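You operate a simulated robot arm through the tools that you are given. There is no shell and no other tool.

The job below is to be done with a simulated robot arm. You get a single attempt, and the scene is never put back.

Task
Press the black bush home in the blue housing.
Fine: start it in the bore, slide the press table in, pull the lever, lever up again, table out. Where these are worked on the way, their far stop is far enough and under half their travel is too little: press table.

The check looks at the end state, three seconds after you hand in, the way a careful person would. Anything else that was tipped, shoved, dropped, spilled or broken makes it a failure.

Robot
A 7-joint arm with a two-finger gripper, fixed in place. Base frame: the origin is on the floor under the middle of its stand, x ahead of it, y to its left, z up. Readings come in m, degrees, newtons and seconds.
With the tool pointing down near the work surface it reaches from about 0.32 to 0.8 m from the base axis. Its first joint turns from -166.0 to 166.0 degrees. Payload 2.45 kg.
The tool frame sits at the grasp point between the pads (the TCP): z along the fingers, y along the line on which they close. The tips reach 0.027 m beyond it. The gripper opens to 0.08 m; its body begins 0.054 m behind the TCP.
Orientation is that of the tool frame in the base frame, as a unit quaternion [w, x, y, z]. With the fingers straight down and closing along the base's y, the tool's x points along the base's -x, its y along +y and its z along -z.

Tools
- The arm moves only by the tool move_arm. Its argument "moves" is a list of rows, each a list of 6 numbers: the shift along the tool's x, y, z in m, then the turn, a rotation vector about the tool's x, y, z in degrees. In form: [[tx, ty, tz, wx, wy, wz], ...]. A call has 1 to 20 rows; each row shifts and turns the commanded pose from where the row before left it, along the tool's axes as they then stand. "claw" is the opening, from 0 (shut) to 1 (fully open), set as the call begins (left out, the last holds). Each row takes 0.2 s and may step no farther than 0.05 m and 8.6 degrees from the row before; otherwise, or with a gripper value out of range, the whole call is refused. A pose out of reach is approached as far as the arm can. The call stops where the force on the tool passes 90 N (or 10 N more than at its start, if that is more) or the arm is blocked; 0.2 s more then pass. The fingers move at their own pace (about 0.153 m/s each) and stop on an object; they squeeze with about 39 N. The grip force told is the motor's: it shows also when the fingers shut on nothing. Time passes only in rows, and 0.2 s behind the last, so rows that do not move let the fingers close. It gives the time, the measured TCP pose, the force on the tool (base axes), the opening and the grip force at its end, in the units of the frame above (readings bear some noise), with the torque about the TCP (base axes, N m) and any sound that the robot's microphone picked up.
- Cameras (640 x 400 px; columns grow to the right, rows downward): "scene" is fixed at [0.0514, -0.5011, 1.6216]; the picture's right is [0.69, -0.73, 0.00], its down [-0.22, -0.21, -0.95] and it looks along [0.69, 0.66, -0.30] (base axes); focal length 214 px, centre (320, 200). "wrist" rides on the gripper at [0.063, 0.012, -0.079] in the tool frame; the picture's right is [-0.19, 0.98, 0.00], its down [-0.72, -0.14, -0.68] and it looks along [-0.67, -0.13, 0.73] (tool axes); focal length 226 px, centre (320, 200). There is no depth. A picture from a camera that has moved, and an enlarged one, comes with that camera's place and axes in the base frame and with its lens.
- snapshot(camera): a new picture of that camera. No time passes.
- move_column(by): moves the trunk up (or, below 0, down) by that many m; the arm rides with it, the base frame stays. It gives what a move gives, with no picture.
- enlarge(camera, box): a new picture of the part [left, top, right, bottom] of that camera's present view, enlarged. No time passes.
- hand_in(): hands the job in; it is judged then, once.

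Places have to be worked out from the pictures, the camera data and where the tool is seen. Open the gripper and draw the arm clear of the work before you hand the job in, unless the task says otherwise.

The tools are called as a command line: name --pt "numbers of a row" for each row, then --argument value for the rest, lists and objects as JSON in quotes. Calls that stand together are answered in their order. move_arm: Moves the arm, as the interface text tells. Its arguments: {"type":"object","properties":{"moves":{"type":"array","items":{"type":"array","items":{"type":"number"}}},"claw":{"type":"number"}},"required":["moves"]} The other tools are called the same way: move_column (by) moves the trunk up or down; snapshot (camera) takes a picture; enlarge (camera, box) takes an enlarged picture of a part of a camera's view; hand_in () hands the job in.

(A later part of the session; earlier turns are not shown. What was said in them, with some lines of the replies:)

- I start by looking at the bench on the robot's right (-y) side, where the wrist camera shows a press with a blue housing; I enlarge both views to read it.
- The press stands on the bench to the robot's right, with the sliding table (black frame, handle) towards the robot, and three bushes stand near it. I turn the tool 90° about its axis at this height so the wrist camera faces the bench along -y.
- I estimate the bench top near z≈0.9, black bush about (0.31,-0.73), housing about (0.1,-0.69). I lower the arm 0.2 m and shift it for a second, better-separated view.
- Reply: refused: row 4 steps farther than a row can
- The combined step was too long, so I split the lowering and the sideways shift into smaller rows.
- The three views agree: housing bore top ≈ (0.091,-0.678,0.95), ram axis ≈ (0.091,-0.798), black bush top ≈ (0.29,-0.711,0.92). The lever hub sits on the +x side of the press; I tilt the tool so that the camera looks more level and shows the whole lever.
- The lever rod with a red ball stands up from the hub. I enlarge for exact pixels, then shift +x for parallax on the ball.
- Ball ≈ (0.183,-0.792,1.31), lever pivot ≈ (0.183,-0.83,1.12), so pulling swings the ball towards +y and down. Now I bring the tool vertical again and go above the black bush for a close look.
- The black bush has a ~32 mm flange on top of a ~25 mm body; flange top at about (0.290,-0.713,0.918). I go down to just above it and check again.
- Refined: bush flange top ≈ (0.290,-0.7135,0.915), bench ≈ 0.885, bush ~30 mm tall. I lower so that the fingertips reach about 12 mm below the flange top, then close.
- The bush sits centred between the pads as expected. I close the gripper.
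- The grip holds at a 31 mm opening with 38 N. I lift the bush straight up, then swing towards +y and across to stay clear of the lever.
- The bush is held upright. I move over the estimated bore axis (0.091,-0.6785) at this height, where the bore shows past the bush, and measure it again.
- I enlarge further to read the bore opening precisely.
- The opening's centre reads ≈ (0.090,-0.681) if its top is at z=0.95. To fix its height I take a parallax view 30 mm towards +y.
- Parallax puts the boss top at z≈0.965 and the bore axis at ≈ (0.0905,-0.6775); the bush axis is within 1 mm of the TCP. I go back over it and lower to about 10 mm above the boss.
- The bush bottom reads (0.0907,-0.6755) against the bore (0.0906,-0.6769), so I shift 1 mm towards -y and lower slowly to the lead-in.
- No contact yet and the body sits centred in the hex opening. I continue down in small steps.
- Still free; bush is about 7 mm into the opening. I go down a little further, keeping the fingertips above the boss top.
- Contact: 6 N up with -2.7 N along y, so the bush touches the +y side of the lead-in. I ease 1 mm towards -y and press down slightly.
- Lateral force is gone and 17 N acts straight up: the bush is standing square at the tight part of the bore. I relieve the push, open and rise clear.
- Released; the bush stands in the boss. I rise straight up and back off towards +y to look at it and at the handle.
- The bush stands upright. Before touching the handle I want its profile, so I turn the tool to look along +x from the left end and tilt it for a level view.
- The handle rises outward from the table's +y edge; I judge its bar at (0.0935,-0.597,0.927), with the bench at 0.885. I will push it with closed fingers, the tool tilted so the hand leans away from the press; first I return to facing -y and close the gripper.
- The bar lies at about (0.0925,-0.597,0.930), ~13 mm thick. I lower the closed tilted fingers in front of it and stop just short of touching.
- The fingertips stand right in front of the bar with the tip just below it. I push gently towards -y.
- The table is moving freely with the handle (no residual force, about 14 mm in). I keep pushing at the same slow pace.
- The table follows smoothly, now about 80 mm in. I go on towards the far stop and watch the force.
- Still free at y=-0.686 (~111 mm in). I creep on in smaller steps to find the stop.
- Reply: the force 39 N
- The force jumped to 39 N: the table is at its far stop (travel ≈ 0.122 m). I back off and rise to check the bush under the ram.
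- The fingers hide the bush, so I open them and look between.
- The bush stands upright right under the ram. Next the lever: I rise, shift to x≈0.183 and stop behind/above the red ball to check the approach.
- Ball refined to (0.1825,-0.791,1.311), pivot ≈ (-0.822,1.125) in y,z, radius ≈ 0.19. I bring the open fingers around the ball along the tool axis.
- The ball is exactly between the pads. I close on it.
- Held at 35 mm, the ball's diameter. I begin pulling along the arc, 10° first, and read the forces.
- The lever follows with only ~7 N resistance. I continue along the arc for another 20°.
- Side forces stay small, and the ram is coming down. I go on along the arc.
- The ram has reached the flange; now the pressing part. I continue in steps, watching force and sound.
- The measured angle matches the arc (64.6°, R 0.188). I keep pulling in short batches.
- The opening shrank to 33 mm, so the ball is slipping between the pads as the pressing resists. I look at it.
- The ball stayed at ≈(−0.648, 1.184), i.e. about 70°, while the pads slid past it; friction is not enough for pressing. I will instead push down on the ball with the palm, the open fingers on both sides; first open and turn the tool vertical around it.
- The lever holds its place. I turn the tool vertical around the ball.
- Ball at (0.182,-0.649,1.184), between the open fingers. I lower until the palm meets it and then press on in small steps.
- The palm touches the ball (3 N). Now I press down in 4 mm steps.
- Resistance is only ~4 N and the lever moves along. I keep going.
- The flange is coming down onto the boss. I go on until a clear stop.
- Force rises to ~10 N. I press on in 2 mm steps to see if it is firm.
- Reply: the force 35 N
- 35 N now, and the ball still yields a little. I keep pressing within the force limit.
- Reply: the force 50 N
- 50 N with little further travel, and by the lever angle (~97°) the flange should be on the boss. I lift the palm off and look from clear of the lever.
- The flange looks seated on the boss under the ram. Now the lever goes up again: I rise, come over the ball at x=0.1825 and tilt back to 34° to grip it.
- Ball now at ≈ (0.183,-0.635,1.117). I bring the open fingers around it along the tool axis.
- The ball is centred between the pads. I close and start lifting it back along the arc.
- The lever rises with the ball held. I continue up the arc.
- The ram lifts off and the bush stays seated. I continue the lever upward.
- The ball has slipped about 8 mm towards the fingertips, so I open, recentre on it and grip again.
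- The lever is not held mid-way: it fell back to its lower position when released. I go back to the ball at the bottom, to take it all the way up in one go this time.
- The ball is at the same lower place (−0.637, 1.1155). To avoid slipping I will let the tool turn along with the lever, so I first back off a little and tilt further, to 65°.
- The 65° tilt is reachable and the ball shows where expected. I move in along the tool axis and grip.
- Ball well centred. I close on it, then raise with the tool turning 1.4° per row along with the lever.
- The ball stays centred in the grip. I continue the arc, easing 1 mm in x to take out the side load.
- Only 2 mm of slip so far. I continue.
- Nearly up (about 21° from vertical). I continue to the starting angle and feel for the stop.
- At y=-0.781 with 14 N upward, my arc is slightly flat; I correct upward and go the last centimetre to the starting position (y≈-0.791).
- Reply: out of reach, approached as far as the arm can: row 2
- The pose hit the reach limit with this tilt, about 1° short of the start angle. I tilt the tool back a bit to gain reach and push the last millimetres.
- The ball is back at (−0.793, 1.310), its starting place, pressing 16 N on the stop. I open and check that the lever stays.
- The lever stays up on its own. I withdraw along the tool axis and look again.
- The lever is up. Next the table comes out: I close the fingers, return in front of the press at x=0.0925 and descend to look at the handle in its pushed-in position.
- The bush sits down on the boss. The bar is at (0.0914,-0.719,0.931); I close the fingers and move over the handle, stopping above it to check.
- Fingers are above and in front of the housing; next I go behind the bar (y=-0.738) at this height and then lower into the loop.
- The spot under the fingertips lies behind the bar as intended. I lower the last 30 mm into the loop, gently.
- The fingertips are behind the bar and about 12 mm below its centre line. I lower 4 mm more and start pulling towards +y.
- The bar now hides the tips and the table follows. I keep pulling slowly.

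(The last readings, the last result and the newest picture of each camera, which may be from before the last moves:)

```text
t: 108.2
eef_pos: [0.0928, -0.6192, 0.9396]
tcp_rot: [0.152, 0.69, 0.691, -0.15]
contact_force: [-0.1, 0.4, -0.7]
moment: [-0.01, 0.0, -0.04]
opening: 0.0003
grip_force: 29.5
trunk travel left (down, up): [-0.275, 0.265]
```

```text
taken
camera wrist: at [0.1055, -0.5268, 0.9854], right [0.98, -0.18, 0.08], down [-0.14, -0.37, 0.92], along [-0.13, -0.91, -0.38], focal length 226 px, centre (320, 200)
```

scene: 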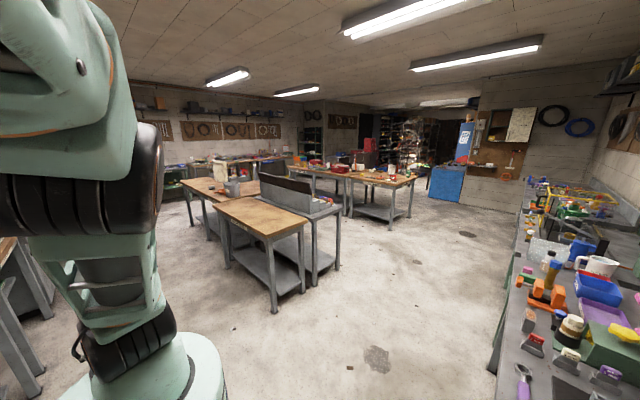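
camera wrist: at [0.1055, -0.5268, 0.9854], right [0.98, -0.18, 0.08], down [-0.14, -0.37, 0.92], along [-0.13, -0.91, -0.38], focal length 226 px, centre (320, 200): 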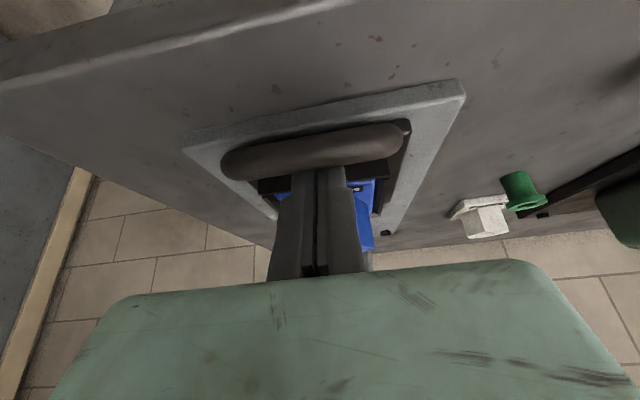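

Nearly out. I pull on in 3 mm steps to find the outer stop.

move_arm --pt "0.0027 0 -0.0013 0 0 0" --pt "0.0027 0 -0.0013 0 0 0" --pt "0.0018 0 -0.0008 0 0 0" --pt "0 0 0 0 0 0"

snapshot --camera "wrist"

```text
t: 109.2
eef_pos: [0.0933, -0.6117, 0.9417]
tcp_rot: [0.151, 0.691, 0.69, -0.152]
contact_force: [-0.3, 0.2, 0.5]
moment: [0.01, -0.01, -0.04]
opening: 0.0
grip_force: 29.7
trunk travel left (down, up): [-0.275, 0.265]
```

```text
taken
camera wrist: at [0.1057, -0.5187, 0.9862], right [0.98, -0.18, 0.08], down [-0.14, -0.37, 0.92], along [-0.13, -0.91, -0.38], focal length 226 px, centre (320, 200)
```

wrist: 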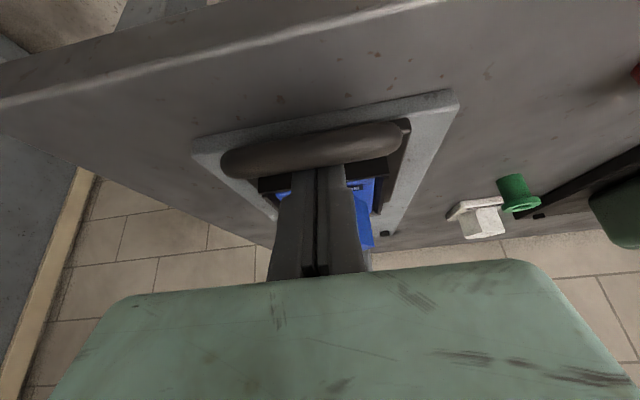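

move_arm --pt "0.0018 0 -0.0008 0 0 0" --pt "0.0018 0 -0.0008 0 0 0" --pt "0.0018 0 -0.0008 0 0 0" --pt "0 0 0 0 0 0"

snapshot --camera "wrist"

```text
t: 110.2
eef_pos: [0.0926, -0.6092, 0.9412]
tcp_rot: [0.153, 0.691, 0.69, -0.154]
contact_force: [-1.1, -26.7, 7.9]
moment: [-0.16, 0.23, -0.1]
opening: 0.0058
grip_force: 30.0
trunk travel left (down, up): [-0.275, 0.265]
```

```text
taken
camera wrist: at [0.1055, -0.5163, 0.9865], right [0.98, -0.18, 0.08], down [-0.14, -0.36, 0.92], along [-0.13, -0.92, -0.38], focal length 226 px, centre (320, 200)
```

wrist: 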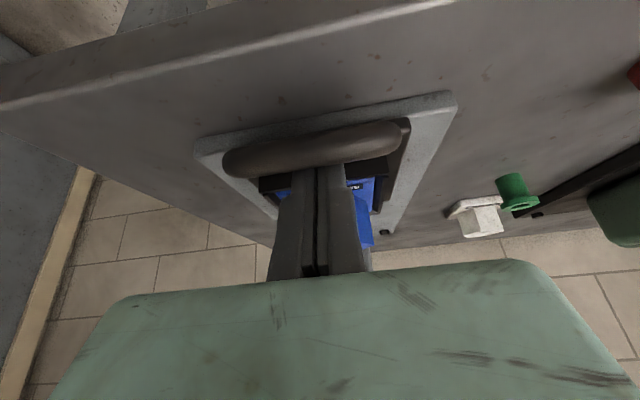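

The outer stop is reached (27 N). I unload, lift the fingers straight out of the loop, and look at the housing from above.

move_arm --pt "-0.0054 0 0.0025 0 0 0" --pt "-0.0027 0 0.0013 0 0 0" --pt "-0.0085 0 -0.0181 0 0 0" --pt "-0.0169 0 -0.0363 0 0 0" --pt "-0.0169 0 -0.0363 0 0 0" --pt "-0.0169 0 -0.0363 0 0 0" --pt "0 0 0 0 0 0"

snapshot --camera "wrist"

```text
t: 111.8
eef_pos: [0.0942, -0.6166, 1.0827]
tcp_rot: [0.151, 0.691, 0.69, -0.153]
contact_force: [0.2, -0.6, -0.1]
moment: [0.01, 0.01, 0.0]
opening: 0.0
grip_force: 29.3
trunk travel left (down, up): [-0.275, 0.265]
```

```text
taken
camera wrist: at [0.1065, -0.5239, 1.1277], right [0.98, -0.18, 0.08], down [-0.14, -0.37, 0.92], along [-0.13, -0.91, -0.38], focal length 226 px, centre (320, 200)
```

wrist: 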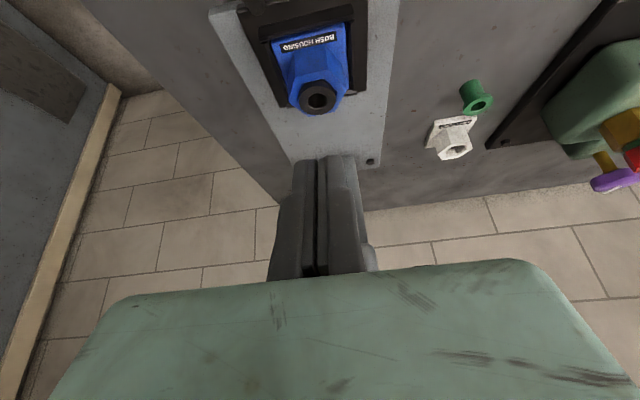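

enlarge --camera "wrist" --box '[270, 30, 370, 130]'

enlarge --camera "wrist" --box '[290, 70, 345, 120]'

```text
4.00 times, centred on (320, 80) of wrist
camera zoom: at [0.1065, -0.5239, 1.1277], right [0.98, -0.18, 0.08], down [-0.14, -0.37, 0.92], along [-0.13, -0.91, -0.38], focal length 904 px, centre (320, 680)
```

zoom: 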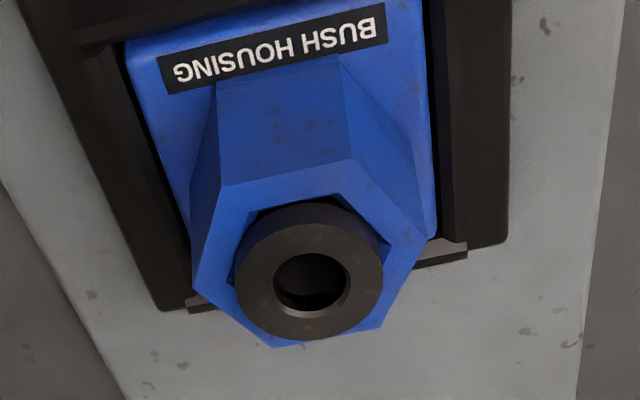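

```text
8.00 times, centred on (318, 95) of wrist
camera zoom: at [0.1065, -0.5239, 1.1277], right [0.98, -0.18, 0.08], down [-0.14, -0.37, 0.92], along [-0.13, -0.91, -0.38], focal length 1808 px, centre (340, 1040)
```

zoom: 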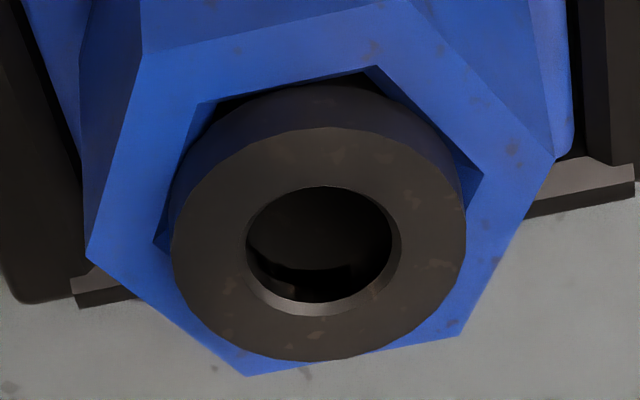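

The flange looks seated flush on the hex boss (flange top ≈0.969, boss top ≈0.963). To be sure there is no gap I back off and take a level view from the front.

move_arm --pt "0.0408 0 -0.019 0 0 0" --pt "0.0408 0 -0.019 0 0 0" --pt "0 0 0 0 -7 0" --pt "0 0 0 0 -7 0" --pt "0 0 0 0 -7 0" --pt "0 0 0 0 -7 0" --pt "0 0 0 0 -7 0" --pt "0.04 0 0.0232 0 0 0" --pt "0.04 0 0.0232 0 0 0" --pt "0 0 0 0 0 0" --claw 1

snapshot --camera "wrist"

```text
t: 114.0
eef_pos: [0.0925, -0.5245, 0.9889]
tcp_rot: [0.353, 0.613, 0.613, -0.352]
contact_force: [-0.1, -0.7, 0.1]
moment: [0.01, 0.03, -0.01]
opening: 0.0799
grip_force: 0.0
trunk travel left (down, up): [-0.275, 0.265]
```

```text
taken
camera wrist: at [0.105, -0.4226, 0.9747], right [0.98, -0.1, 0.17], down [-0.14, 0.23, 0.96], along [-0.13, -0.97, 0.21], focal length 226 px, centre (320, 200)
```

wrist: 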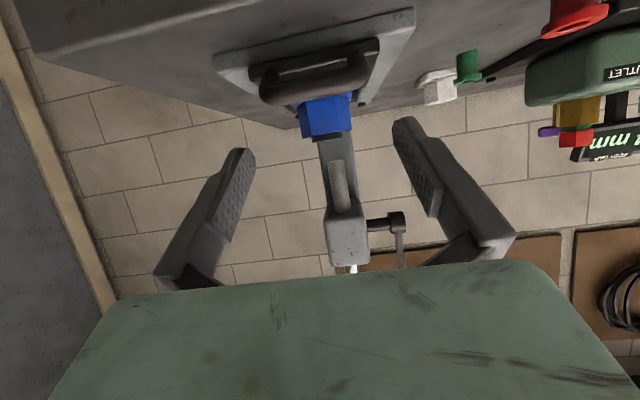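

enlarge --camera "wrist" --box '[280, 80, 380, 170]'

enlarge --camera "wrist" --box '[300, 110, 360, 160]'

```text
4.44 times, centred on (330, 125) of wrist
camera zoom: at [0.105, -0.4226, 0.9747], right [0.98, -0.1, 0.17], down [-0.14, 0.23, 0.96], along [-0.13, -0.97, 0.21], focal length 1005 px, centre (276, 533)
```

zoom: 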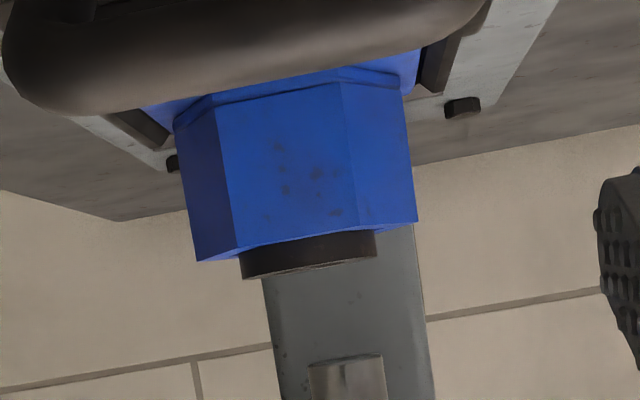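

```text
8.00 times, centred on (330, 135) of wrist
camera zoom: at [0.105, -0.4226, 0.9747], right [0.98, -0.1, 0.17], down [-0.14, 0.23, 0.96], along [-0.13, -0.97, 0.21], focal length 1808 px, centre (240, 720)
```

zoom: 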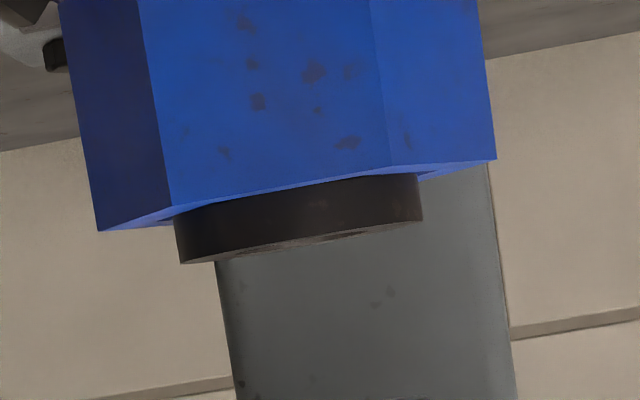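

The level view shows the flange tight on the boss with no body visible, and the lever still up. I withdraw with the gripper open, up and away, and take a final look.

move_arm --pt "0.02 0 -0.0346 0 0 0" --pt "-0.039 0 -0.0225 0 0 0" --pt "-0.039 0 -0.0225 0 0 0" --pt "-0.039 0 -0.0225 0 0 0" --pt "-0.039 0 -0.0225 0 0 0" --pt "-0.039 0 -0.0225 0 0 0" --pt "-0.039 0 -0.0225 0 0 0" --pt "-0.039 0 -0.0225 0 0 0" --pt "-0.039 0 -0.0225 0 0 0" --pt "0 0 0 0 8.5 0" --pt "0 0 0 0 8.5 0" --pt "0 0 0 0 8.5 0" --pt "0 0 0 0 8.5 0" --pt "0 0 0 0 8.5 0" --pt "0 0 0 0 0 0" --claw 1

snapshot --camera "wrist"

snapshot --camera "scene"

```text
t: 117.2
eef_pos: [0.0922, -0.4854, 1.3495]
tcp_rot: [0.107, 0.7, 0.698, -0.107]
contact_force: [-0.6, -0.6, -0.1]
moment: [0.02, -0.05, 0.03]
opening: 0.0801
grip_force: 0.0
trunk travel left (down, up): [-0.275, 0.265]
```

```text
taken
camera wrist: at [0.1039, -0.3991, 1.4065], right [0.98, -0.19, 0.06], down [-0.14, -0.48, 0.86], along [-0.13, -0.86, -0.5], focal length 226 px, centre (320, 200)
```

wrist: 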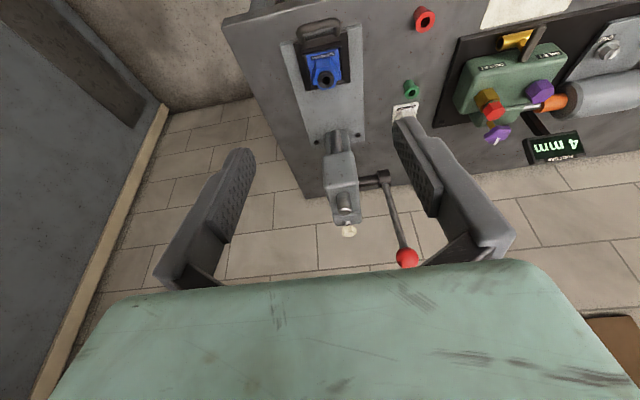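

```text
taken
```

scene: 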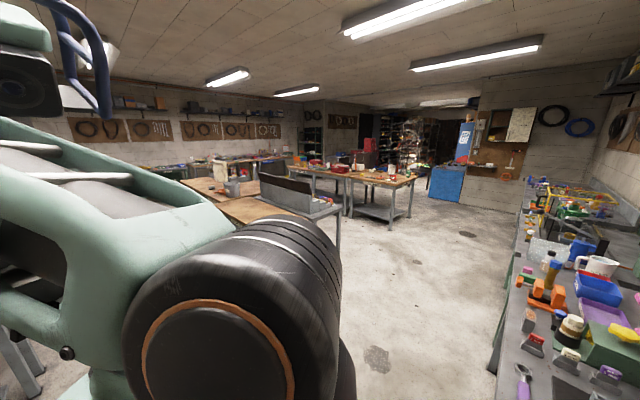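

The final view shows the bush seated in the blue housing, table out at its stop and lever up. The red and green bushes and the white housing stand where they were, and the arm is clear with the gripper open. I hand in.

hand_in

```text
The job is handed in.
```

The black bush is pressed into the blue housing. In a level close-up its flange sat on the boss with no visible gap. The job is handed in; I haven't seen the verdict.

- **Start in the bore:** I set the bush upright in the bore by hand until it met the tight part.
- **Press table:** It went in to its far stop and came back out to its outer stop, about 0.12 m each way.
- **Lever:** It came down until the force rose to about 50 N. On the way back up I let go of it partway to re-grip, and it fell to its lower position with the ram still over the seated bush. I then raised it in one go to its starting angle, and it stayed there.
- **Surroundings:** In the last picture the red and green bushes and the white housing are where they started. The gripper is open and the arm is clear.
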